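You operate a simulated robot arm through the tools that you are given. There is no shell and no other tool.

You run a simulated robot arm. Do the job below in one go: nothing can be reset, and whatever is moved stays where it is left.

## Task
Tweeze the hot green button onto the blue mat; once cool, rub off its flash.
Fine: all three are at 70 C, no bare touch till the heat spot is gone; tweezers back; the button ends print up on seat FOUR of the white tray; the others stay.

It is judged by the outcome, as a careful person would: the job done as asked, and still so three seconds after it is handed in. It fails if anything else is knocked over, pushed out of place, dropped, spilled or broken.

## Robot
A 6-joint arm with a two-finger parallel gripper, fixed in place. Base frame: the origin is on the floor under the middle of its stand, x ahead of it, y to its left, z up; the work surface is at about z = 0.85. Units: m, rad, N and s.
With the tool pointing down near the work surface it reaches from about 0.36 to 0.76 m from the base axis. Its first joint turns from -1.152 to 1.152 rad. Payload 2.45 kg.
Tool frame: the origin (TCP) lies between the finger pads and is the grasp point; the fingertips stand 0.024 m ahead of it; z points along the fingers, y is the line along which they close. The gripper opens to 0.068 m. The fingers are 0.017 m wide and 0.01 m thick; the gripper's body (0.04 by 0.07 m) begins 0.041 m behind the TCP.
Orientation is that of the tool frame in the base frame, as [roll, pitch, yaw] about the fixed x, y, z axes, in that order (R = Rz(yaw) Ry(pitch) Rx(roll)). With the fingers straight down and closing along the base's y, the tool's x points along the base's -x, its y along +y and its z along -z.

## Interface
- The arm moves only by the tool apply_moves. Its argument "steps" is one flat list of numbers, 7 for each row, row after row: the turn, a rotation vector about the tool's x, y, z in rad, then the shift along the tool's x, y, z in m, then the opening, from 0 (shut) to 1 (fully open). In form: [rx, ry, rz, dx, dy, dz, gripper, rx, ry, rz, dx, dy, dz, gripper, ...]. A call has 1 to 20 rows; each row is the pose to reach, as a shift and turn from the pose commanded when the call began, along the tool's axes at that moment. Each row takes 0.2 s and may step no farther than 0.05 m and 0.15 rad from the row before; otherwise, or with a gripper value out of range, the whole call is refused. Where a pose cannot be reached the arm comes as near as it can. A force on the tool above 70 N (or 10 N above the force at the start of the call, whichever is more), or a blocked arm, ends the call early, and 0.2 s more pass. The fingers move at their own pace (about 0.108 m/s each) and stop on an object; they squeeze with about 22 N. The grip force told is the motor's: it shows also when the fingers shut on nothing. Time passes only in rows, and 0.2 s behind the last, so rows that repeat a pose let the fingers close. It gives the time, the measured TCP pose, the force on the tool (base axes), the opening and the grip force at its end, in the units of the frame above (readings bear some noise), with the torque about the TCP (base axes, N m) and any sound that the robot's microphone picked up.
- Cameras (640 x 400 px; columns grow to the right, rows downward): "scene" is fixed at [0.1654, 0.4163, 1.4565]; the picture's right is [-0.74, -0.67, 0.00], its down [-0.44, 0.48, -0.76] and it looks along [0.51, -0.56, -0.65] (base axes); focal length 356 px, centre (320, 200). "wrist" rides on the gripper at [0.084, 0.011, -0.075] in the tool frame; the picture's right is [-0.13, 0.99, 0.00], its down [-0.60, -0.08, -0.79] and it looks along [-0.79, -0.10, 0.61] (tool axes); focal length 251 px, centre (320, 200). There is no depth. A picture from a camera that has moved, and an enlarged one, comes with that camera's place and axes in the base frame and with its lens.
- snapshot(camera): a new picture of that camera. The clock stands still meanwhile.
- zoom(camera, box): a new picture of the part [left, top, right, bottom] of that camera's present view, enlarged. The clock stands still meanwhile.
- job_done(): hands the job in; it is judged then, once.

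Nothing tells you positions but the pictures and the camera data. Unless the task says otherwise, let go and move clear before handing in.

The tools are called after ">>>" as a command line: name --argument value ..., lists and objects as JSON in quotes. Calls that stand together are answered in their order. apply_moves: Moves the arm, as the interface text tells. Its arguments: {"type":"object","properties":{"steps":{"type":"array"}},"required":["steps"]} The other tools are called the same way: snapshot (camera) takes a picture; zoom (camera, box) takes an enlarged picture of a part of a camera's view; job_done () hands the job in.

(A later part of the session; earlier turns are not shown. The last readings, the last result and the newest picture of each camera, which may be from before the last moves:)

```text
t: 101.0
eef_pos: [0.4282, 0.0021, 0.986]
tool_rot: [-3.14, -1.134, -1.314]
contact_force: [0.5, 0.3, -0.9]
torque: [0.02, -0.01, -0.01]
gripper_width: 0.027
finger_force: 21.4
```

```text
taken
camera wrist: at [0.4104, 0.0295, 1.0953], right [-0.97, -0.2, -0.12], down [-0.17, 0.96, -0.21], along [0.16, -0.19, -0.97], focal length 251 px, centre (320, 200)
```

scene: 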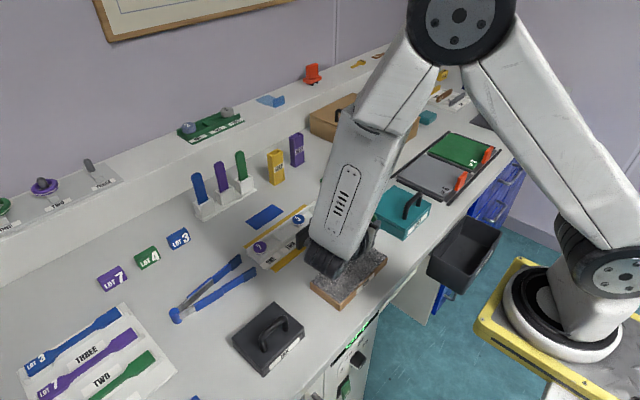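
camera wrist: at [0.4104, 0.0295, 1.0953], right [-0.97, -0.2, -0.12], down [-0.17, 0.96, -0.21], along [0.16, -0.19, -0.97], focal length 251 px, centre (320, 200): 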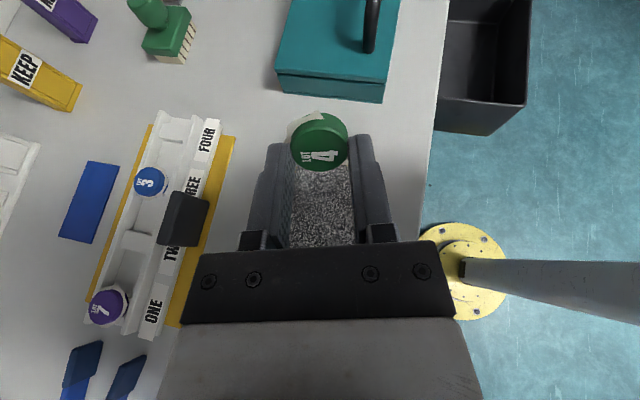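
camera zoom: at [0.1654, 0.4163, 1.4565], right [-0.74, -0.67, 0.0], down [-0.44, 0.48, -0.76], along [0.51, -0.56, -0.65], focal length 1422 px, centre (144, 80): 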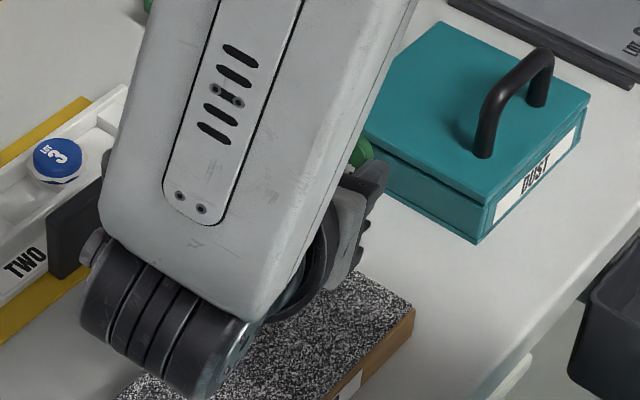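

>>> apply_moves --steps '[0, 0, 0, -0.0227, 0, 0.0106, 0.1, 0, 0, 0, -0.0453, 0, 0.0211, 0.1, 0, 0, 0, -0.0634, 0, 0.0296, 0.1, 0, 0, 0, -0.0716, 0, 0.0334, 0.1, 0, 0, 0, -0.0716, 0, 0.0334, 0.1]'

>>> apply_moves --steps '[0, 0, 0, -0.0018, 0, 0.0008, 0.1, 0, 0, 0, -0.0018, 0, 0.0008, 0.1]'

>>> snapshot --camera "wrist"

>>> snapshot --camera "scene"

```text
t: 102.2
eef_pos: [0.4273, 0.0025, 0.907]
tool_rot: [-3.141, -1.135, -1.312]
contact_force: [0.0, 1.0, 0.3]
torque: [0.01, -0.03, 0.02]
gripper_width: 0.0268
finger_force: 21.8
```

```text
t: 102.8
eef_pos: [0.4278, 0.0026, 0.9046]
tool_rot: [-3.141, -1.134, -1.312]
contact_force: [0.0, -0.1, -0.3]
torque: [-0.01, 0.01, 0.03]
gripper_width: 0.0267
finger_force: 21.5
```

```text
taken
camera wrist: at [0.4095, 0.0311, 1.0136], right [-0.97, -0.2, -0.12], down [-0.17, 0.96, -0.21], along [0.16, -0.19, -0.97], focal length 251 px, centre (320, 200)
```

wrist: 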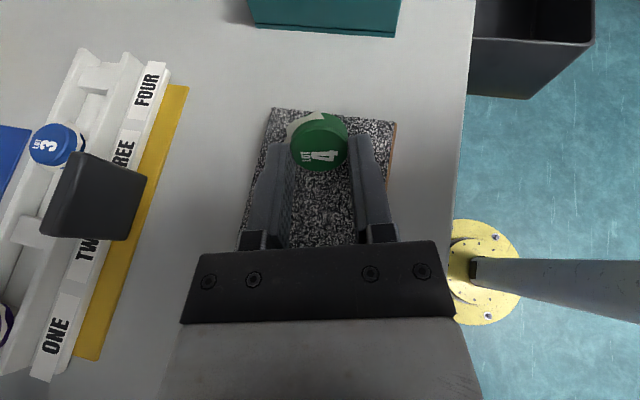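

```text
taken
```

scene: 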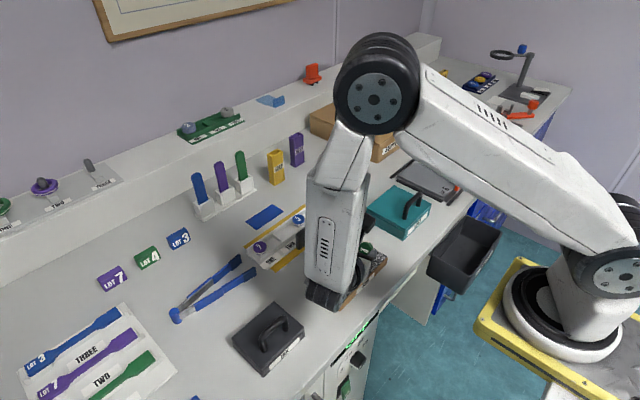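

>>> apply_moves --steps '[0, 0, 0, -0.0014, 0, 0.0006, 0.1, 0, 0, 0, -0.0014, 0, 0.0006, 0.1]'

>>> apply_moves --steps '[0, 0, 0, -0.0009, 0, 0.0004, 0.1, 0, 0, 0, -0.0009, 0, 0.0004, 0.1]'

>>> apply_moves --steps '[0, 0, 0, -0.0009, 0, 0.0004, 0.1, 0, 0, 0, -0.0009, 0, 0.0004, 0.1]'

```text
t: 103.4
eef_pos: [0.4278, 0.0027, 0.903]
tool_rot: [-3.141, -1.135, -1.313]
contact_force: [0.1, 0.9, 0.7]
torque: [0.01, -0.03, 0.01]
gripper_width: 0.0269
finger_force: 21.5
```

```text
t: 104.0
eef_pos: [0.4283, 0.002, 0.9014]
tool_rot: [3.14, -1.135, -1.312]
contact_force: [0.7, -0.2, 0.0]
torque: [-0.02, 0.0, 0.0]
gripper_width: 0.0271
finger_force: 21.9
```

```text
t: 104.6
eef_pos: [0.429, 0.0028, 0.8998]
tool_rot: [-3.142, -1.133, -1.312]
contact_force: [-0.2, 0.5, 0.5]
torque: [0.02, 0.0, -0.02]
gripper_width: 0.0268
finger_force: 22.2
```

>>> apply_moves --steps '[0, 0, 0, -0.0009, 0, 0.0004, 0.1, 0, 0, 0, -0.0009, 0, 0.0004, 0.1]'

>>> zoom --camera "wrist" --box '[260, 90, 380, 200]'

>>> zoom --camera "scene" --box '[340, 230, 404, 270]'

```text
t: 105.2
eef_pos: [0.4293, 0.0031, 0.8992]
tool_rot: [-3.139, -1.135, -1.315]
contact_force: [0.0, 0.1, 8.1]
torque: [-0.19, -0.06, -0.01]
gripper_width: 0.0272
finger_force: 21.7
```

```text
3.64 times, centred on (320, 145) of wrist
camera zoom: at [0.4103, 0.0301, 1.0089], right [-0.97, -0.2, -0.12], down [-0.17, 0.96, -0.21], along [0.16, -0.19, -0.97], focal length 914 px, centre (320, 400)
```

zoom: 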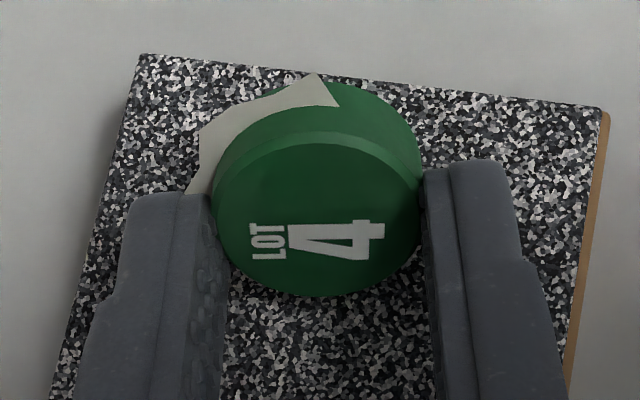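

```text
10.00 times, centred on (372, 250) of scene
camera zoom: at [0.1653, 0.4163, 1.4565], right [-0.74, -0.67, 0.0], down [-0.44, 0.48, -0.76], along [0.51, -0.56, -0.65], focal length 3556 px, centre (-200, -300)
```

zoom: 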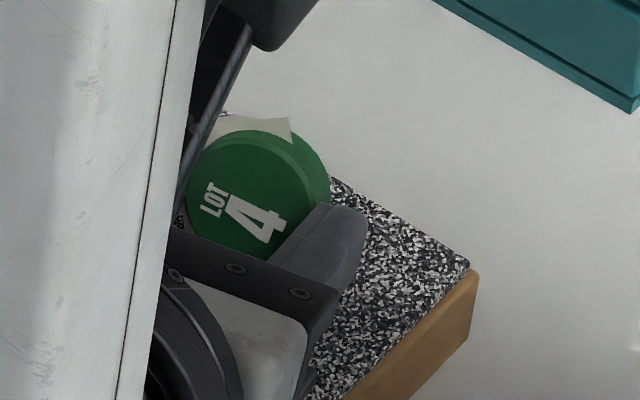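

Contact again (about 8 N, on the button side). Rubbing back and forth.

>>> apply_moves --steps '[0, 0, 0, 0, 0.01, 0, 0.1, 0, 0, 0, 0, 0.02, 0, 0.1, 0, 0, 0, 0, 0.01, 0, 0.1, 0, 0, 0, 0, -0.004, 0, 0.1, 0, 0, 0, 0, -0.016, 0, 0.1, 0, 0, 0, 0, -0.02, 0, 0.1, 0, 0, 0, 0, -0.01, 0, 0.1, 0, 0, 0, 0, 0.004, 0, 0.1, 0, 0, 0, 0, 0.016, 0, 0.1, 0, 0, 0, 0, 0.02, 0, 0.1, 0, 0, 0, 0, 0.01, 0, 0.1, 0, 0, 0, 0, 0, 0, 0.1]'

>>> zoom --camera "wrist" --box '[260, 90, 380, 200]'

```text
t: 107.8
eef_pos: [0.4301, 0.0001, 0.9002]
tool_rot: [3.139, -1.135, -1.309]
contact_force: [-3.7, -0.3, 4.6]
torque: [-0.14, 0.04, -0.05]
gripper_width: 0.0273
finger_force: 21.8
```

```text
3.64 times, centred on (320, 145) of wrist
camera zoom: at [0.4105, 0.0282, 1.0089], right [-0.97, -0.2, -0.12], down [-0.17, 0.96, -0.21], along [0.15, -0.19, -0.97], focal length 914 px, centre (320, 400)
```

zoom: 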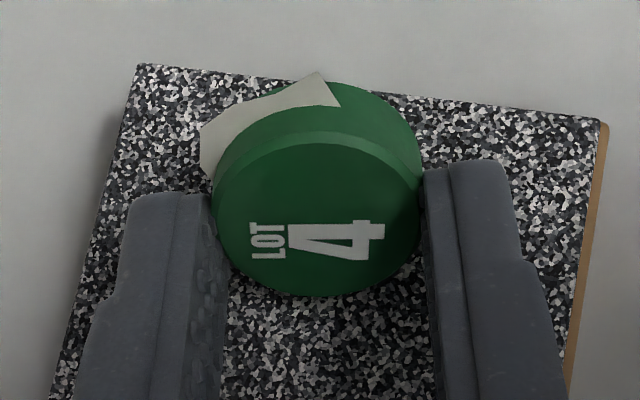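

More flash has gone. I'll lift, stand it upright and look at what remains.

>>> apply_moves --steps '[0, 0, 0, 0.0317, 0, -0.0148, 0.1, 0, 0, 0, 0.0634, 0, -0.0296, 0.1, 0, -0.14, 0, 0.058, -0.004, -0.04, 0.1, 0, -0.28, 0, 0.053, -0.008, -0.05, 0.1, 0, -0.42, 0, 0.0495, -0.0128, -0.0594, 0.1, 0, -0.56, 0, 0.0495, -0.0128, -0.0594, 0.1, 0, -0.7, 0, 0.0495, -0.0128, -0.0594, 0.1, 0, -0.84, 0, 0.0495, -0.0128, -0.0594, 0.1, 0, -0.98, 0, 0.0495, -0.0128, -0.0594, 0.1, 0, -1.12, 0, 0.0495, -0.0128, -0.0594, 0.1, 0, -1.134, 0, 0.0495, -0.0128, -0.0594, 0.1, 0, -1.134, 0, 0.0495, -0.0128, -0.0594, 0.1]'

>>> zoom --camera "wrist" --box '[260, 90, 380, 200]'

>>> zoom --camera "scene" --box '[320, 215, 384, 255]'

```text
t: 110.4
eef_pos: [0.4327, 0.0364, 0.9695]
tool_rot: [3.141, -0.001, -1.313]
contact_force: [-0.3, -0.3, 0.0]
torque: [0.03, 0.02, -0.01]
gripper_width: 0.0272
finger_force: 22.1
```

```text
3.64 times, centred on (320, 145) of wrist
camera zoom: at [0.4443, -0.0481, 1.0466], right [-0.99, -0.13, 0.0], down [-0.08, 0.6, 0.79], along [-0.1, 0.79, -0.61], focal length 914 px, centre (320, 400)
```

zoom: 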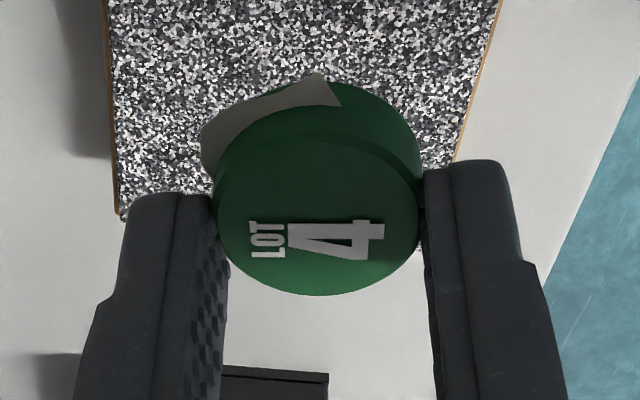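

```text
10.00 times, centred on (352, 235) of scene
camera zoom: at [0.1655, 0.4163, 1.4565], right [-0.74, -0.67, 0.0], down [-0.44, 0.48, -0.76], along [0.51, -0.56, -0.65], focal length 3556 px, centre (0, -150)
```

zoom: 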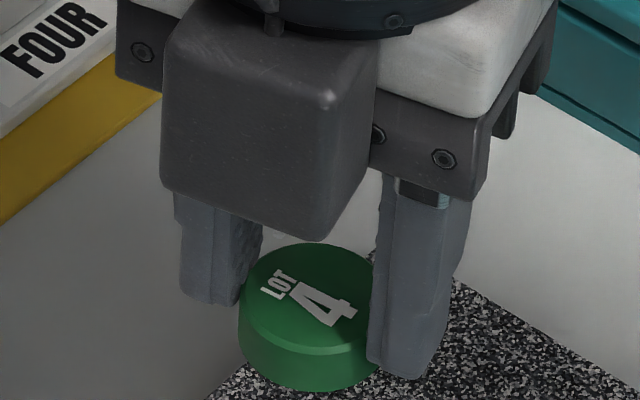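

Only one arc of flash is left, on the side facing the wrist camera (about +x, −y). I'll set the button down on the block again, turn the gripper so that arc is on the rubbing side, and regrip.

>>> apply_moves --steps '[0, 0, 0, 0, 0, 0.03, 0.1, 0, 0, 0, 0, 0, 0.055, 0.1, 0, 0, 0, 0, 0, 0.062, 0.1, 0, 0, 0, 0, 0, 0.062, 0.1]'

>>> apply_moves --steps '[0, 0, 0, 0, 0, 0.001, 0.1, 0, 0, 0, 0, 0, 0.001, 0.1]'

>>> apply_moves --steps '[0, 0, 0, 0, 0, 0.001, 0.1, 0, 0, 0, 0, 0, 0.001, 0.1]'

```text
t: 111.4
eef_pos: [0.4303, 0.0375, 0.9085]
tool_rot: [3.142, 0.001, -1.311]
contact_force: [0.0, 0.9, -0.5]
torque: [0.04, -0.02, -0.04]
gripper_width: 0.0276
finger_force: 21.6
```

```text
t: 112.0
eef_pos: [0.4319, 0.0369, 0.9077]
tool_rot: [-3.141, 0.0, -1.312]
contact_force: [0.7, -0.1, -0.2]
torque: [0.0, 0.01, -0.01]
gripper_width: 0.0271
finger_force: 22.0
```

```text
t: 112.6
eef_pos: [0.4324, 0.0371, 0.9067]
tool_rot: [-3.141, 0.001, -1.312]
contact_force: [-0.5, 0.1, 0.5]
torque: [-0.01, -0.04, -0.01]
gripper_width: 0.0273
finger_force: 21.9
```

>>> apply_moves --steps '[0, 0, 0, 0, 0, 0.001, 0.1, 0, 0, 0, 0, 0, 0.001, 0.1]'

>>> apply_moves --steps '[0, 0, 0, 0, 0, 0.0007, 0.1, 0, 0, 0, 0, 0, 0.0007, 0.1]'

```text
t: 113.2
eef_pos: [0.4319, 0.0365, 0.9049]
tool_rot: [-3.141, 0.0, -1.313]
contact_force: [-4.6, 2.8, 19.0]
torque: [0.1, 0.12, -0.02]
gripper_width: 0.0271
finger_force: 21.6
```

```text
t: 113.8
eef_pos: [0.4328, 0.0363, 0.9053]
tool_rot: [-3.139, 0.001, -1.312]
contact_force: [-8.1, -3.2, 36.9]
torque: [-0.14, 0.23, -0.02]
gripper_width: 0.0273
finger_force: 22.6
```

>>> apply_moves --steps '[0, 0, 0, 0, 0, -0.001, 0.1, 0, 0, 0, 0, 0, -0.0015, 0.3, 0, 0, 0, 0, 0, -0.0015, 0.5, 0, 0, 0, 0, 0, -0.0015, 0.7, 0, 0, 0, 0, 0, -0.015, 0.85, 0, 0, 0, 0, 0, -0.04, 1, 0, 0, 0, 0, 0, -0.062, 1, 0, 0, 0, 0, 0, -0.062, 1]'

>>> zoom --camera "wrist" --box '[260, 30, 380, 130]'

>>> zoom --camera "scene" --box '[325, 240, 389, 280]'

```text
t: 115.6
eef_pos: [0.4319, 0.0371, 0.9652]
tool_rot: [3.141, -0.001, -1.313]
contact_force: [-0.4, 0.2, -0.7]
torque: [-0.02, -0.01, 0.0]
gripper_width: 0.068
finger_force: 0.0
```

```text
4.00 times, centred on (320, 80) of wrist
camera zoom: at [0.4442, -0.0467, 1.0416], right [-0.99, -0.13, 0.0], down [-0.08, 0.6, 0.79], along [-0.1, 0.79, -0.61], focal length 1006 px, centre (320, 680)
```

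zoom: 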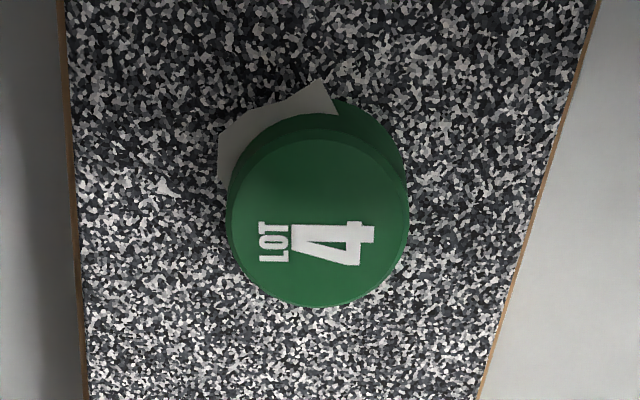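

```text
10.00 times, centred on (357, 260) of scene
camera zoom: at [0.1654, 0.4163, 1.4565], right [-0.74, -0.67, 0.0], down [-0.44, 0.48, -0.76], along [0.51, -0.56, -0.65], focal length 3556 px, centre (-50, -400)
```

zoom: 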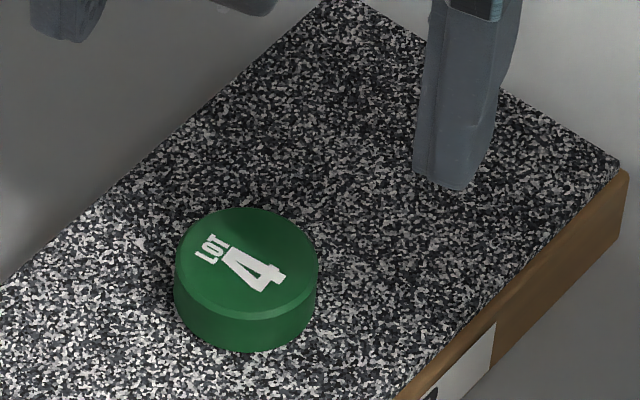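

>>> apply_moves --steps '[0, 0, 0.148, 0.001, 0.0003, 0, 1, 0, 0, 0.296, 0.001, 0.0003, 0, 1, 0, 0, 0.444, 0.001, 0.0003, 0, 1, 0, 0, 0.592, 0.001, 0.0003, 0, 1, 0, 0, 0.74, 0.001, 0.0003, 0, 1, 0, 0, 0.888, 0.001, 0.0003, 0, 1, 0, 0, 1.036, 0.001, 0.0003, 0, 1, 0, 0, 1.184, 0.001, 0.0003, 0, 1, 0, 0, 1.332, 0.001, 0.0003, 0, 1, 0, 0, 1.48, 0.001, 0.0003, 0, 1, 0, 0, 1.628, 0.001, 0.0003, 0, 1, 0, 0, 1.776, 0.001, 0.0003, 0, 1, 0, 0, 1.924, 0.001, 0.0003, 0, 1, 0, 0, 2.072, 0.001, 0.0003, 0, 1, 0, 0, 2.22, 0.001, 0.0003, 0, 1, 0, 0, 2.368, 0.001, 0.0003, 0, 1, 0, 0, 2.516, 0.001, 0.0003, 0, 1, 0, 0, 2.664, 0.001, 0.0003, 0, 1, 0, 0, 2.664, 0.001, 0.0003, 0, 1]'

>>> snapshot --camera "wrist"

>>> zoom --camera "wrist" --box '[260, 30, 380, 130]'

```text
t: 119.6
eef_pos: [0.4334, 0.0346, 0.966]
tool_rot: [3.141, -0.001, 2.304]
contact_force: [0.4, -0.5, -0.4]
torque: [0.0, -0.02, 0.0]
gripper_width: 0.0677
finger_force: 0.0
```

```text
taken
camera wrist: at [0.3861, 0.1044, 1.0423], right [0.82, 0.57, 0.0], down [0.35, -0.5, 0.79], along [0.45, -0.65, -0.61], focal length 251 px, centre (320, 200)
```

wrist: 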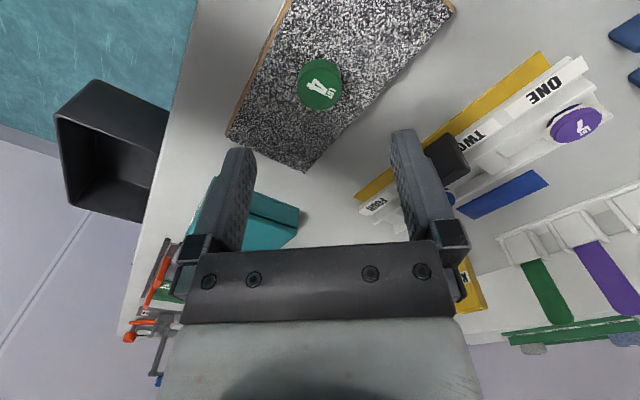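

```text
4.00 times, centred on (320, 80) of wrist
camera zoom: at [0.3861, 0.1044, 1.0423], right [0.82, 0.57, 0.0], down [0.35, -0.5, 0.79], along [0.45, -0.65, -0.61], focal length 1006 px, centre (320, 680)
```

zoom: 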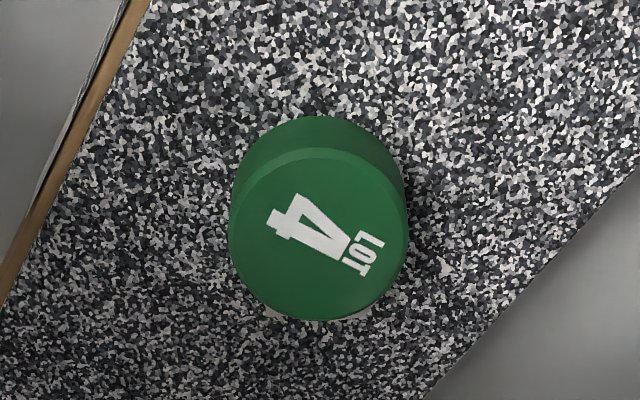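

>>> apply_moves --steps '[0, 0, 0, -0.0016, 0, 0.02, 0.9, 0, 0, 0, -0.0016, 0, 0.04, 0.75, 0, 0, 0, -0.0016, 0, 0.055, 0.7, 0, 0, 0, -0.0016, 0, 0.0602, 0.7, 0, 0, 0, -0.0016, 0, 0.0602, 0.7]'

>>> zoom --camera "wrist" --box '[250, 110, 400, 235]'

>>> zoom --camera "scene" --box '[320, 235, 384, 275]'

```text
t: 120.8
eef_pos: [0.4341, 0.0346, 0.9058]
tool_rot: [3.141, 0.0, 2.308]
contact_force: [0.0, 0.0, 0.8]
torque: [0.02, 0.02, 0.01]
gripper_width: 0.0474
finger_force: 0.1
```

```text
3.20 times, centred on (325, 172) of wrist
camera zoom: at [0.3864, 0.1025, 0.9823], right [0.82, 0.57, 0.0], down [0.35, -0.5, 0.79], along [0.45, -0.65, -0.61], focal length 805 px, centre (304, 288)
```

zoom: 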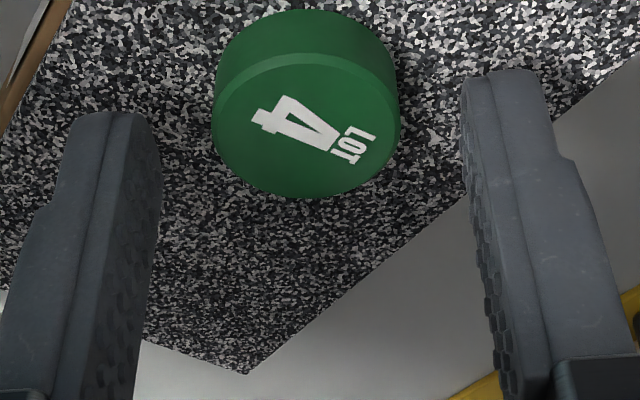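

```text
10.00 times, centred on (352, 255) of scene
camera zoom: at [0.1655, 0.4163, 1.4565], right [-0.74, -0.67, 0.0], down [-0.44, 0.48, -0.76], along [0.51, -0.56, -0.65], focal length 3556 px, centre (0, -350)
```

zoom: 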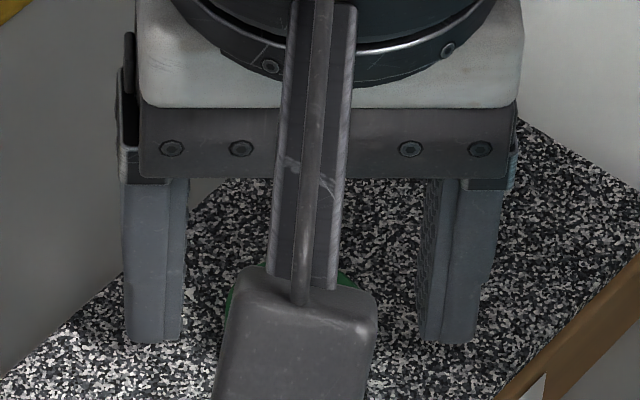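

>>> apply_moves --steps '[0, 0, 0, 0, 0, 0, 0.6, 0, 0, 0, 0, 0, 0, 0.5, 0, 0, 0, 0, 0, 0, 0.4, 0, 0, 0, 0, 0, 0, 0.3, 0, 0, 0, 0, 0, 0, 0.15, 0, 0, 0, 0, 0, 0, 0.1]'

>>> apply_moves --steps '[0, 0, 0, 0, 0, -0.02, 0.1, 0, 0, 0, 0, 0, -0.05, 0.1, 0, 0, 0.13, 0, 0, -0.08, 0.1, 0, 0, 0.26, 0, 0, -0.09, 0.1, 0, 0, 0.39, 0, 0, -0.09, 0.1, 0, 0, 0.52, 0, 0, -0.09, 0.1, 0, 0, 0.65, 0, 0, -0.09, 0.1, 0, 0, 0.734, 0, 0, -0.09, 0.1, 0, 0, 0.734, 0, 0, -0.09, 0.1]'

>>> snapshot --camera "wrist"

```text
t: 122.2
eef_pos: [0.4335, 0.0334, 0.9057]
tool_rot: [-3.141, 0.001, 2.307]
contact_force: [0.5, 0.3, 0.1]
torque: [0.02, 0.02, -0.01]
gripper_width: 0.0272
finger_force: 21.7
```

```text
t: 124.2
eef_pos: [0.4333, 0.0339, 0.9965]
tool_rot: [3.141, -0.001, 1.571]
contact_force: [-1.0, 0.0, 0.4]
torque: [-0.02, 0.02, -0.02]
gripper_width: 0.0272
finger_force: 22.2
```

```text
taken
camera wrist: at [0.4451, 0.1179, 1.0731], right [0.99, -0.13, 0.0], down [-0.08, -0.6, 0.79], along [-0.1, -0.79, -0.61], focal length 251 px, centre (320, 200)
```

wrist: 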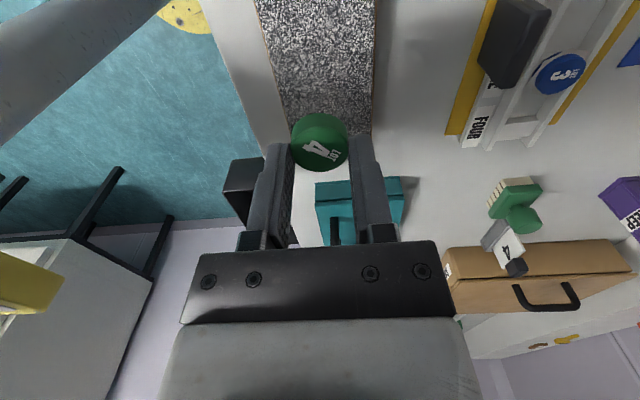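

Regripped and turned back to the known heading. Now I'll tilt and come down for the last arc.

>>> apply_moves --steps '[0, 0.14, 0, 0.005, 0, 0, 0.1, 0, 0.28, 0, 0.01, 0, 0, 0.1, 0, 0.42, 0, 0.015, 0, 0, 0.1, 0, 0.56, 0, 0.02, 0, 0, 0.1, 0, 0.7, 0, 0.025, 0, 0, 0.1, 0, 0.84, 0, 0.03, 0, 0, 0.1, 0, 0.98, 0, 0.035, 0, 0, 0.1, 0, 1.12, 0, 0.039, 0, 0, 0.1, 0, 1.134, 0, 0.039, 0, 0, 0.1, 0, 1.134, 0, 0.039, 0, 0, 0.1]'

>>> apply_moves --steps '[0, 0, 0, -0.0272, 0, 0.0127, 0.1, 0, 0, 0, -0.0544, 0, 0.0254, 0.1, 0, 0, 0, -0.0725, 0, 0.0338, 0.1, 0, 0, 0, -0.0807, 0, 0.0376, 0.1, 0, 0, 0, -0.0807, 0, 0.0376, 0.1]'

>>> zoom --camera "scene" --box '[316, 245, 380, 295]'

>>> snapshot --camera "wrist"

```text
t: 126.4
eef_pos: [0.4345, 0.0735, 0.9981]
tool_rot: [-3.142, -1.135, 1.572]
contact_force: [0.1, 0.3, -0.7]
torque: [-0.03, -0.03, 0.03]
gripper_width: 0.0269
finger_force: 22.4
```

```text
t: 127.6
eef_pos: [0.4333, 0.0739, 0.9083]
tool_rot: [3.141, -1.136, 1.573]
contact_force: [-1.0, 0.1, -0.3]
torque: [-0.02, -0.02, -0.04]
gripper_width: 0.0266
finger_force: 22.4
```

```text
8.00 times, centred on (348, 270) of scene
camera zoom: at [0.1655, 0.4163, 1.4565], right [-0.74, -0.67, 0.0], down [-0.44, 0.48, -0.76], along [0.51, -0.56, -0.65], focal length 2845 px, centre (96, -360)
```

zoom: 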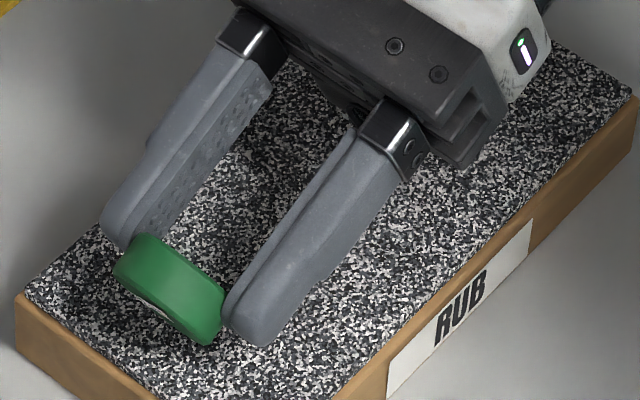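

```text
taken
camera wrist: at [0.4453, 0.0409, 1.0171], right [0.99, -0.05, -0.12], down [-0.08, -0.97, -0.21], along [-0.1, 0.22, -0.97], focal length 251 px, centre (320, 200)
```

wrist: 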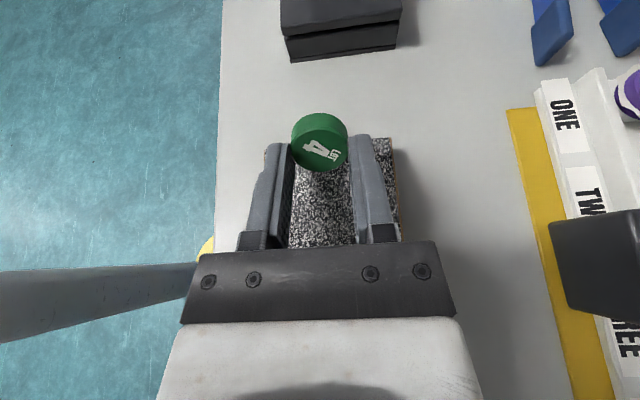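

>>> apply_moves --steps '[0, 0, 0, -0.0018, 0, 0.0008, 0.1, 0, 0, 0, -0.0036, 0, 0.0017, 0.1, 0, 0, 0, -0.0036, 0, 0.0017, 0.1]'

>>> apply_moves --steps '[0, 0, 0, -0.0009, 0, 0.0004, 0.1, 0, 0, 0, -0.0009, 0, 0.0004, 0.1]'

>>> apply_moves --steps '[0, 0, 0, -0.0009, 0, 0.0004, 0.1, 0, 0, 0, -0.0009, 0, 0.0004, 0.1]'

```text
t: 128.4
eef_pos: [0.4336, 0.0728, 0.9032]
tool_rot: [3.14, -1.133, 1.573]
contact_force: [0.3, 0.4, 0.6]
torque: [0.02, 0.0, 0.03]
gripper_width: 0.027
finger_force: 22.4
```

```text
t: 129.0
eef_pos: [0.4338, 0.072, 0.9031]
tool_rot: [3.141, -1.136, 1.57]
contact_force: [0.9, -0.4, 0.2]
torque: [-0.02, 0.03, 0.01]
gripper_width: 0.0271
finger_force: 22.1
```

```text
t: 129.6
eef_pos: [0.4327, 0.0736, 0.9012]
tool_rot: [-3.141, -1.134, 1.571]
contact_force: [-1.0, -0.1, -0.1]
torque: [-0.01, 0.01, -0.02]
gripper_width: 0.0271
finger_force: 22.2
```

>>> apply_moves --steps '[0, 0, 0, -0.0009, 0, 0.0004, 0.1, 0, 0, 0, -0.0009, 0, 0.0004, 0.1]'

>>> apply_moves --steps '[0, 0, 0, -0.0007, 0, 0.0003, 0.1, 0, 0, 0, -0.0007, 0, 0.0003, 0.1]'

```text
t: 130.2
eef_pos: [0.4332, 0.0743, 0.8993]
tool_rot: [3.142, -1.134, 1.572]
contact_force: [0.3, 0.1, -0.6]
torque: [-0.03, -0.01, 0.0]
gripper_width: 0.0268
finger_force: 21.9
```

```text
t: 130.8
eef_pos: [0.4335, 0.0734, 0.9011]
tool_rot: [3.14, -1.136, 1.574]
contact_force: [-1.1, 1.0, 6.4]
torque: [0.21, 0.02, 0.02]
gripper_width: 0.0271
finger_force: 21.6
```

Contact. Rubbing the last arc.

>>> apply_moves --steps '[0, 0, 0, -0.0005, 0.01, 0.0002, 0.1, 0, 0, 0, -0.0005, 0.02, 0.0002, 0.1, 0, 0, 0, -0.0005, 0.01, 0.0002, 0.1, 0, 0, 0, -0.0005, -0.004, 0.0002, 0.1, 0, 0, 0, -0.0005, -0.016, 0.0002, 0.1, 0, 0, 0, -0.0005, -0.02, 0.0002, 0.1, 0, 0, 0, -0.0005, -0.01, 0.0002, 0.1, 0, 0, 0, -0.0005, 0.004, 0.0002, 0.1, 0, 0, 0, -0.0005, 0.016, 0.0002, 0.1, 0, 0, 0, -0.0005, 0.02, 0.0002, 0.1, 0, 0, 0, -0.0005, 0.01, 0.0002, 0.1, 0, 0, 0, -0.0005, -0.004, 0.0002, 0.1, 0, 0, 0, -0.0005, -0.016, 0.0002, 0.1, 0, 0, 0, -0.0005, -0.01, 0.0002, 0.1, 0, 0, 0, -0.0005, 0, 0.0002, 0.1]'

>>> zoom --camera "wrist" --box '[260, 90, 380, 200]'

>>> zoom --camera "scene" --box '[316, 245, 380, 295]'

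```text
t: 134.0
eef_pos: [0.4322, 0.073, 0.8985]
tool_rot: [-3.139, -1.134, 1.572]
contact_force: [-4.2, 0.6, 5.0]
torque: [0.14, 0.08, 0.07]
gripper_width: 0.0273
finger_force: 22.2
```

```text
3.64 times, centred on (320, 145) of wrist
camera zoom: at [0.4448, 0.0403, 1.0079], right [0.99, -0.05, -0.12], down [-0.08, -0.97, -0.21], along [-0.1, 0.22, -0.97], focal length 914 px, centre (320, 400)
```

zoom: 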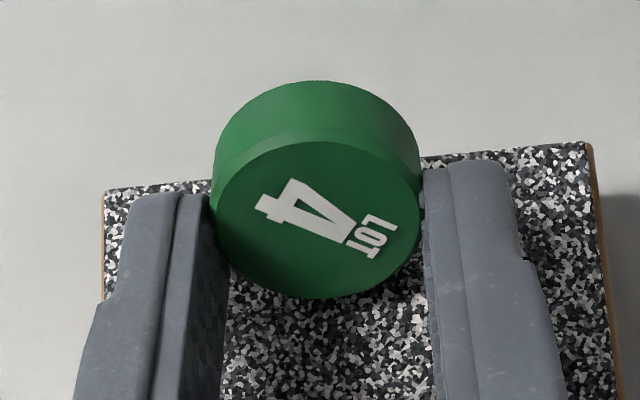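

```text
8.00 times, centred on (348, 270) of scene
camera zoom: at [0.1652, 0.4163, 1.4565], right [-0.74, -0.67, 0.0], down [-0.44, 0.48, -0.76], along [0.51, -0.56, -0.65], focal length 2845 px, centre (96, -360)
```

zoom: 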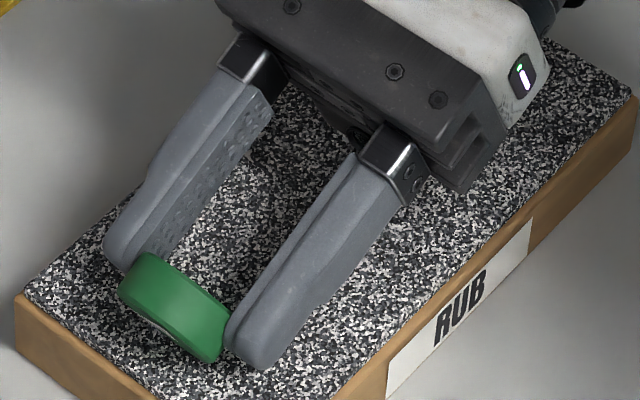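

>>> apply_moves --steps '[0, 0, 0, 0.0317, 0, -0.0148, 0.1, 0, 0, 0, 0.0634, 0, -0.0296, 0.1, 0, -0.14, 0, 0.058, 0, -0.04, 0.1, 0, -0.28, 0, 0.055, 0, -0.05, 0.1, 0, -0.42, 0, 0.055, 0, -0.06, 0.1, 0, -0.56, 0, 0.055, 0, -0.064, 0.1, 0, -0.7, 0, 0.055, 0, -0.064, 0.1, 0, -0.84, 0, 0.055, 0, -0.064, 0.1, 0, -0.98, 0, 0.055, 0, -0.064, 0.1, 0, -1.12, 0, 0.055, 0, -0.064, 0.1, 0, -1.134, 0, 0.055, 0, -0.064, 0.1]'

>>> apply_moves --steps '[0, 0, -0.148, 0, 0, -0.01, 0.1, 0, 0, -0.296, 0, 0, -0.02, 0.1, 0, 0, -0.444, 0, 0, -0.02, 0.1, 0, 0, -0.592, 0, 0, -0.02, 0.1, 0, 0, -0.74, 0, 0, -0.02, 0.1, 0, 0, -0.888, 0, 0, -0.02, 0.1, 0, 0, -1.036, 0, 0, -0.02, 0.1, 0, 0, -1.184, 0, 0, -0.02, 0.1, 0, 0, -1.332, 0, 0, -0.02, 0.1, 0, 0, -1.48, 0, 0, -0.02, 0.1, 0, 0, -1.628, 0, 0, -0.02, 0.1, 0, 0, -1.776, 0, 0, -0.02, 0.1, 0, 0, -1.924, 0, 0, -0.02, 0.1, 0, 0, -2.072, 0, 0, -0.02, 0.1, 0, 0, -2.22, 0, 0, -0.02, 0.1, 0, 0, -2.368, 0, 0, -0.02, 0.1, 0, 0, -2.516, 0, 0, -0.02, 0.1, 0, 0, -2.664, 0, 0, -0.02, 0.1, 0, 0, -2.812, 0, 0, -0.02, 0.1, 0, 0, -2.96, 0, 0, -0.02, 0.1]'

>>> zoom --camera "scene" --box '[310, 205, 374, 245]'

>>> snapshot --camera "scene"

```text
t: 136.4
eef_pos: [0.4346, 0.039, 0.976]
tool_rot: [3.141, 0.003, 1.572]
contact_force: [0.8, 0.1, -0.4]
torque: [0.0, -0.01, -0.03]
gripper_width: 0.0272
finger_force: 22.1
```

```text
t: 140.6
eef_pos: [0.4338, 0.0378, 0.997]
tool_rot: [-3.14, 0.001, -1.748]
contact_force: [0.9, 0.4, -0.4]
torque: [-0.03, 0.01, -0.04]
gripper_width: 0.0271
finger_force: 21.9
```

```text
10.00 times, centred on (342, 225) of scene
camera zoom: at [0.1655, 0.4163, 1.4565], right [-0.74, -0.67, 0.0], down [-0.44, 0.48, -0.76], along [0.51, -0.56, -0.65], focal length 3556 px, centre (100, -50)
```

zoom: 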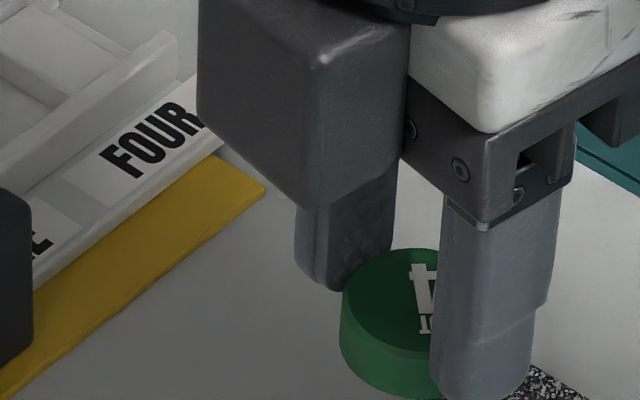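

```text
taken
```

scene: 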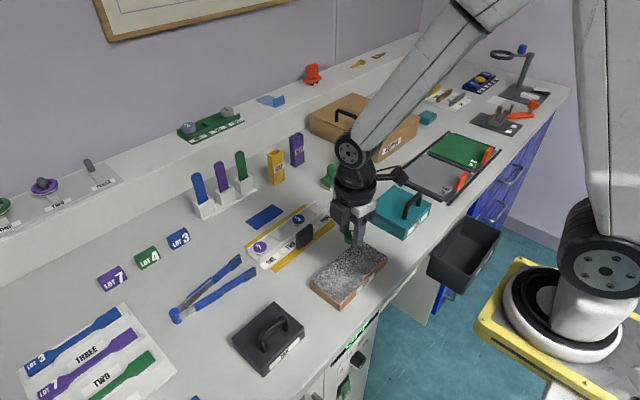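

>>> zoom --camera "scene" --box '[338, 226, 370, 246]'

>>> zoom --camera "wrist" --box '[260, 90, 380, 200]'

```text
16.00 times, centred on (354, 236) of scene
camera zoom: at [0.1655, 0.4163, 1.4565], right [-0.74, -0.67, 0.0], down [-0.44, 0.48, -0.76], along [0.51, -0.56, -0.65], focal length 5689 px, centre (-224, -376)
```

zoom: 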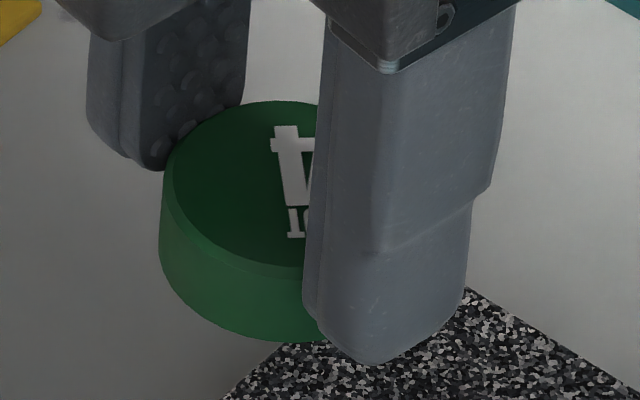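

```text
3.64 times, centred on (320, 145) of wrist
camera zoom: at [0.4087, -0.0427, 1.0728], right [-0.95, 0.3, 0.0], down [0.18, 0.58, 0.79], along [0.24, 0.76, -0.61], focal length 914 px, centre (320, 400)
```

zoom: 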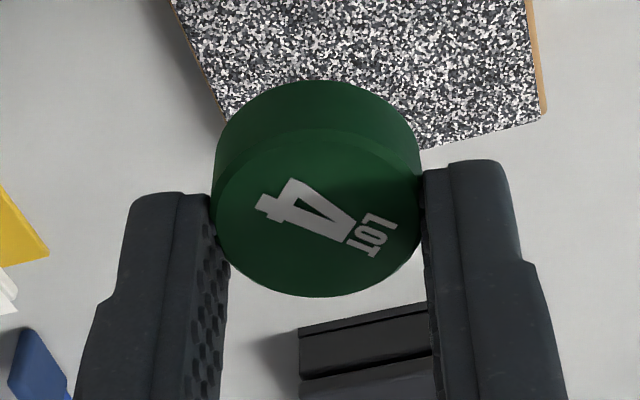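

The button is clean all round with the print up. I'll turn to the original heading and carry it over seat FOUR.

>>> apply_moves --steps '[0, 0, 0.14, 0.0061, -0.0197, -0.01, 0.1, 0, 0, 0.28, 0.0123, -0.0393, -0.02, 0.1, 0, 0, 0.42, 0.0184, -0.059, -0.025, 0.1, 0, 0, 0.56, 0.0245, -0.0786, -0.025, 0.1, 0, 0, 0.7, 0.0307, -0.0983, -0.025, 0.1, 0, 0, 0.84, 0.0368, -0.1179, -0.025, 0.1, 0, 0, 0.98, 0.0429, -0.1376, -0.02, 0.1, 0, 0, 1.12, 0.049, -0.1572, -0.015, 0.1, 0, 0, 1.26, 0.0552, -0.1769, -0.01, 0.1, 0, 0, 1.3936, 0.0613, -0.1965, -0.005, 0.1, 0, 0, 1.3936, 0.0613, -0.1965, -0.005, 0.1]'

>>> snapshot --camera "wrist"

>>> zoom --camera "scene" --box '[270, 150, 366, 225]'

```text
t: 143.0
eef_pos: [0.6171, -0.0583, 0.9995]
tool_rot: [3.141, 0.0, 3.138]
contact_force: [-0.4, 0.1, 0.6]
torque: [-0.02, -0.01, -0.01]
gripper_width: 0.0272
finger_force: 22.3
```

```text
taken
camera wrist: at [0.5341, -0.0468, 1.0773], right [0.13, 0.99, 0.0], down [0.6, -0.08, 0.79], along [0.79, -0.11, -0.61], focal length 251 px, centre (320, 200)
```

wrist: 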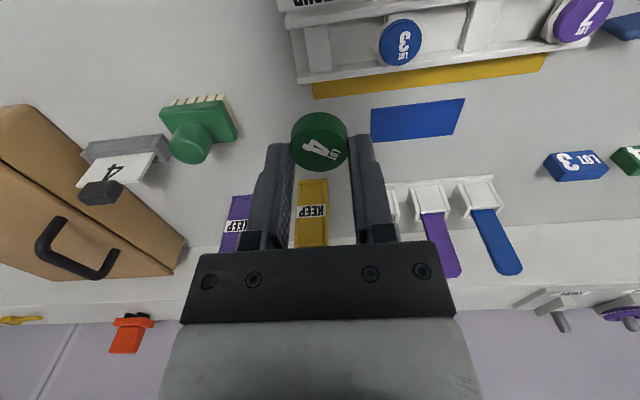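

```text
5.33 times, centred on (318, 188) of scene
camera zoom: at [0.1655, 0.4163, 1.4565], right [-0.74, -0.67, 0.0], down [-0.44, 0.48, -0.76], along [0.51, -0.56, -0.65], focal length 1896 px, centre (331, 267)
```

zoom: 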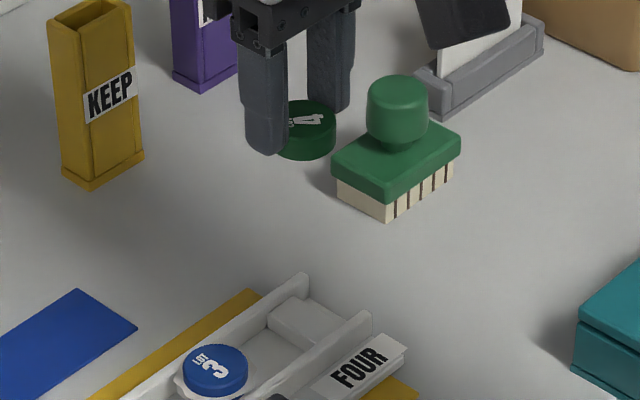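

>>> zoom --camera "wrist" --box '[270, 0, 430, 100]'

>>> zoom --camera "scene" --box '[285, 195, 349, 235]'

```text
4.00 times, centred on (350, 50) of wrist
camera zoom: at [0.5341, -0.0468, 1.0773], right [0.13, 0.99, 0.0], down [0.6, -0.08, 0.79], along [0.79, -0.11, -0.61], focal length 1006 px, centre (200, 800)
```

zoom: 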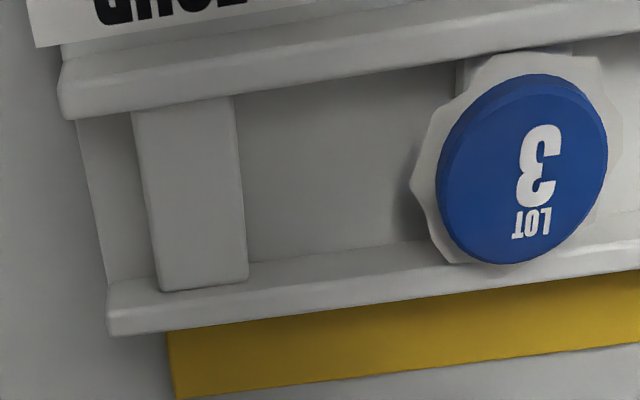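

```text
10.00 times, centred on (317, 215) of scene
camera zoom: at [0.1655, 0.4163, 1.4565], right [-0.74, -0.67, 0.0], down [-0.44, 0.48, -0.76], along [0.51, -0.56, -0.65], focal length 3556 px, centre (350, 50)
```

zoom: 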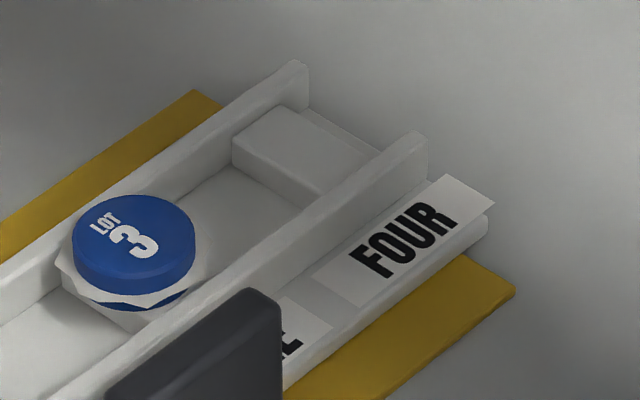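

Seat FOUR is centred near (0.615, −0.0586), with its top at about z = 0.8705. I'll descend over it in stages.

>>> apply_moves --steps '[0, 0, 0, 0.0012, -0.0003, 0.025, 0.1, 0, 0, 0, 0.0023, -0.0006, 0.05, 0.1, 0, 0, 0, 0.0023, -0.0006, 0.075, 0.1, 0, 0, 0, 0.0023, -0.0006, 0.082, 0.1, 0, 0, 0, 0.0023, -0.0006, 0.082, 0.1]'

>>> zoom --camera "wrist" --box '[250, 60, 410, 200]'

>>> zoom --camera "scene" --box '[285, 185, 349, 225]'

```text
t: 144.2
eef_pos: [0.615, -0.0572, 0.9208]
tool_rot: [-3.141, 0.001, 3.14]
contact_force: [0.2, 0.9, 0.2]
torque: [-0.03, 0.01, 0.01]
gripper_width: 0.0271
finger_force: 21.8
```

```text
2.86 times, centred on (330, 130) of wrist
camera zoom: at [0.5319, -0.0471, 0.9962], right [0.13, 0.99, 0.0], down [0.6, -0.08, 0.79], along [0.79, -0.1, -0.61], focal length 718 px, centre (291, 400)
```

zoom: 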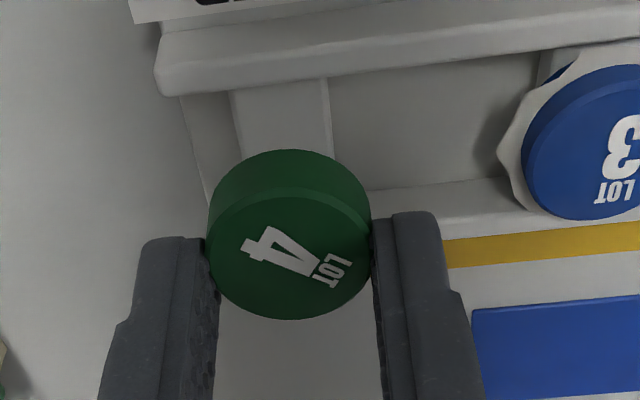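

```text
10.00 times, centred on (317, 205) of scene
camera zoom: at [0.1655, 0.4163, 1.4565], right [-0.74, -0.67, 0.0], down [-0.44, 0.48, -0.76], along [0.51, -0.56, -0.65], focal length 3556 px, centre (350, 150)
```

zoom: 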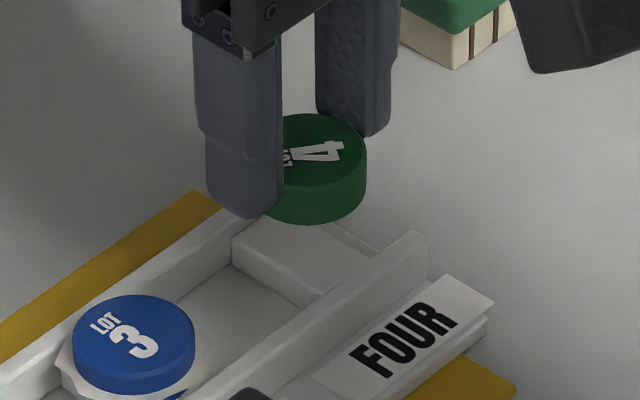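

>>> apply_moves --steps '[0, 0, 0, 0, -0.0003, 0.008, 0.1, 0, 0, 0, 0, -0.0003, 0.014, 0.1, 0, 0, 0, 0, -0.0003, 0.016, 0.1, 0, 0, 0, 0, -0.0003, 0.016, 0.1]'

>>> zoom --camera "scene" --box '[285, 190, 349, 230]'

>>> zoom --camera "wrist" --box '[250, 60, 410, 200]'

```text
t: 145.2
eef_pos: [0.6129, -0.0587, 0.9049]
tool_rot: [3.141, 0.0, 3.14]
contact_force: [0.5, 0.3, 0.8]
torque: [0.0, -0.04, 0.0]
gripper_width: 0.0269
finger_force: 22.3
```

```text
10.00 times, centred on (317, 210) of scene
camera zoom: at [0.1655, 0.4163, 1.4565], right [-0.74, -0.67, 0.0], down [-0.44, 0.48, -0.76], along [0.51, -0.56, -0.65], focal length 3556 px, centre (350, 100)
```

zoom: 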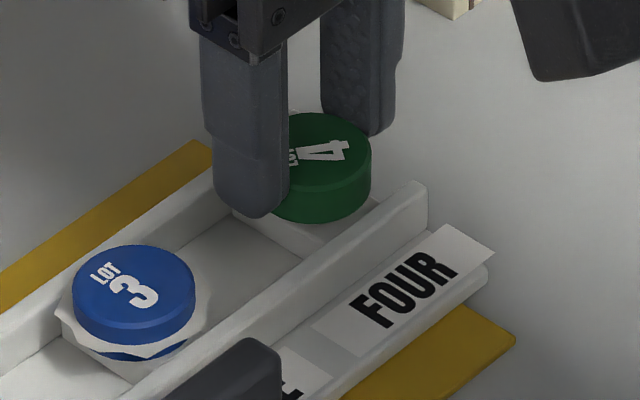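

```text
2.86 times, centred on (330, 130) of wrist
camera zoom: at [0.5311, -0.0479, 0.9804], right [0.13, 0.99, 0.0], down [0.6, -0.08, 0.79], along [0.79, -0.1, -0.61], focal length 718 px, centre (291, 400)
```

zoom: 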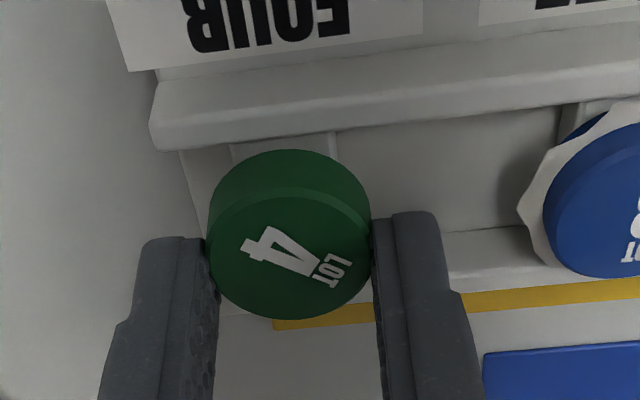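

>>> apply_moves --steps '[0, 0, 0, 0, 0, 0.001, 0.1, 0, 0, 0, 0, 0, 0.001, 0.1]'

>>> apply_moves --steps '[0, 0, 0, 0, 0, 0.0008, 0.1, 0, 0, 0, 0, 0, 0.0008, 0.1]'

>>> zoom --camera "scene" --box '[285, 190, 349, 230]'

```text
t: 145.8
eef_pos: [0.6148, -0.058, 0.903]
tool_rot: [3.141, -0.001, 3.141]
contact_force: [0.4, -0.3, -0.1]
torque: [0.03, 0.0, 0.0]
gripper_width: 0.0272
finger_force: 22.4
```

```text
t: 146.4
eef_pos: [0.6141, -0.0583, 0.9016]
tool_rot: [3.141, 0.001, 3.139]
contact_force: [1.2, -1.4, -0.9]
torque: [0.0, -0.01, 0.0]
gripper_width: 0.0272
finger_force: 22.3
```

```text
10.00 times, centred on (317, 210) of scene
camera zoom: at [0.1655, 0.4163, 1.4565], right [-0.74, -0.67, 0.0], down [-0.44, 0.48, -0.76], along [0.51, -0.56, -0.65], focal length 3556 px, centre (350, 100)
```

zoom: 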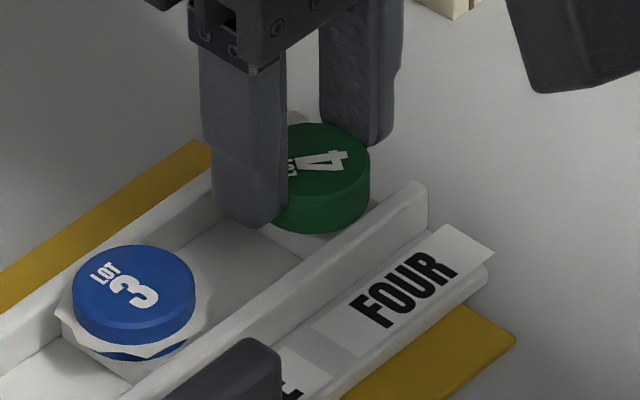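

>>> apply_moves --steps '[0, 0, 0, 0, 0, 0.0008, 0.1, 0, 0, 0, 0, 0, 0.0008, 0.1]'

>>> apply_moves --steps '[0, 0, 0, 0, 0, 0.0008, 0.1, 0, 0, 0, 0, 0, 0.0008, 0.1]'

```text
t: 147.0
eef_pos: [0.6149, -0.0582, 0.9006]
tool_rot: [-3.141, -0.001, 3.141]
contact_force: [0.1, 0.0, -1.1]
torque: [0.01, 0.02, 0.0]
gripper_width: 0.0272
finger_force: 21.8
```

```text
t: 147.6
eef_pos: [0.614, -0.0583, 0.901]
tool_rot: [-3.141, 0.002, 3.139]
contact_force: [0.2, -1.0, -0.7]
torque: [-0.02, 0.02, -0.01]
gripper_width: 0.0273
finger_force: 22.2
```

>>> apply_moves --steps '[0, 0, 0, 0, 0, 0.0008, 0.1, 0, 0, 0, 0, 0, 0.0008, 0.1]'

>>> zoom --camera "scene" --box '[300, 195, 332, 215]'

>>> zoom --camera "wrist" --box '[250, 60, 410, 200]'

```text
t: 148.2
eef_pos: [0.6144, -0.0593, 0.9007]
tool_rot: [-3.141, 0.002, 3.137]
contact_force: [0.6, -0.1, 1.0]
torque: [-0.03, 0.04, -0.01]
gripper_width: 0.0267
finger_force: 22.3
```

```text
16.00 times, centred on (316, 205) of scene
camera zoom: at [0.1655, 0.4163, 1.4565], right [-0.74, -0.67, 0.0], down [-0.44, 0.48, -0.76], along [0.51, -0.56, -0.65], focal length 5689 px, centre (384, 120)
```

zoom: 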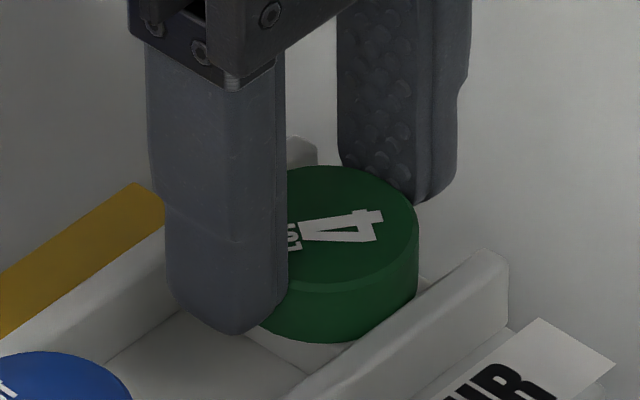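

```text
2.86 times, centred on (330, 130) of wrist
camera zoom: at [0.5309, -0.0479, 0.9754], right [0.13, 0.99, 0.0], down [0.6, -0.08, 0.79], along [0.79, -0.1, -0.61], focal length 718 px, centre (291, 400)
```

zoom: 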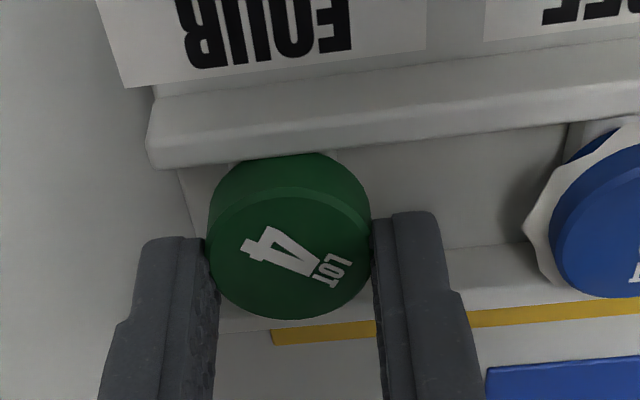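

>>> apply_moves --steps '[0, 0, 0, 0, 0, 0.0007, 0.1, 0, 0, 0, 0, 0, 0.0007, 0.1]'

>>> apply_moves --steps '[0, 0, 0, 0, 0, 0.0007, 0.1, 0, 0, 0, 0, 0, 0.0007, 0.1]'

```text
t: 148.8
eef_pos: [0.6139, -0.0576, 0.8988]
tool_rot: [-3.141, -0.001, 3.139]
contact_force: [-1.4, -2.8, 4.1]
torque: [-0.11, 0.08, 0.07]
gripper_width: 0.0273
finger_force: 21.2
```

```text
t: 149.4
eef_pos: [0.614, -0.0571, 0.8984]
tool_rot: [-3.141, 0.002, 3.141]
contact_force: [1.7, 1.0, 6.8]
torque: [0.06, 0.1, 0.02]
gripper_width: 0.0268
finger_force: 21.9
```

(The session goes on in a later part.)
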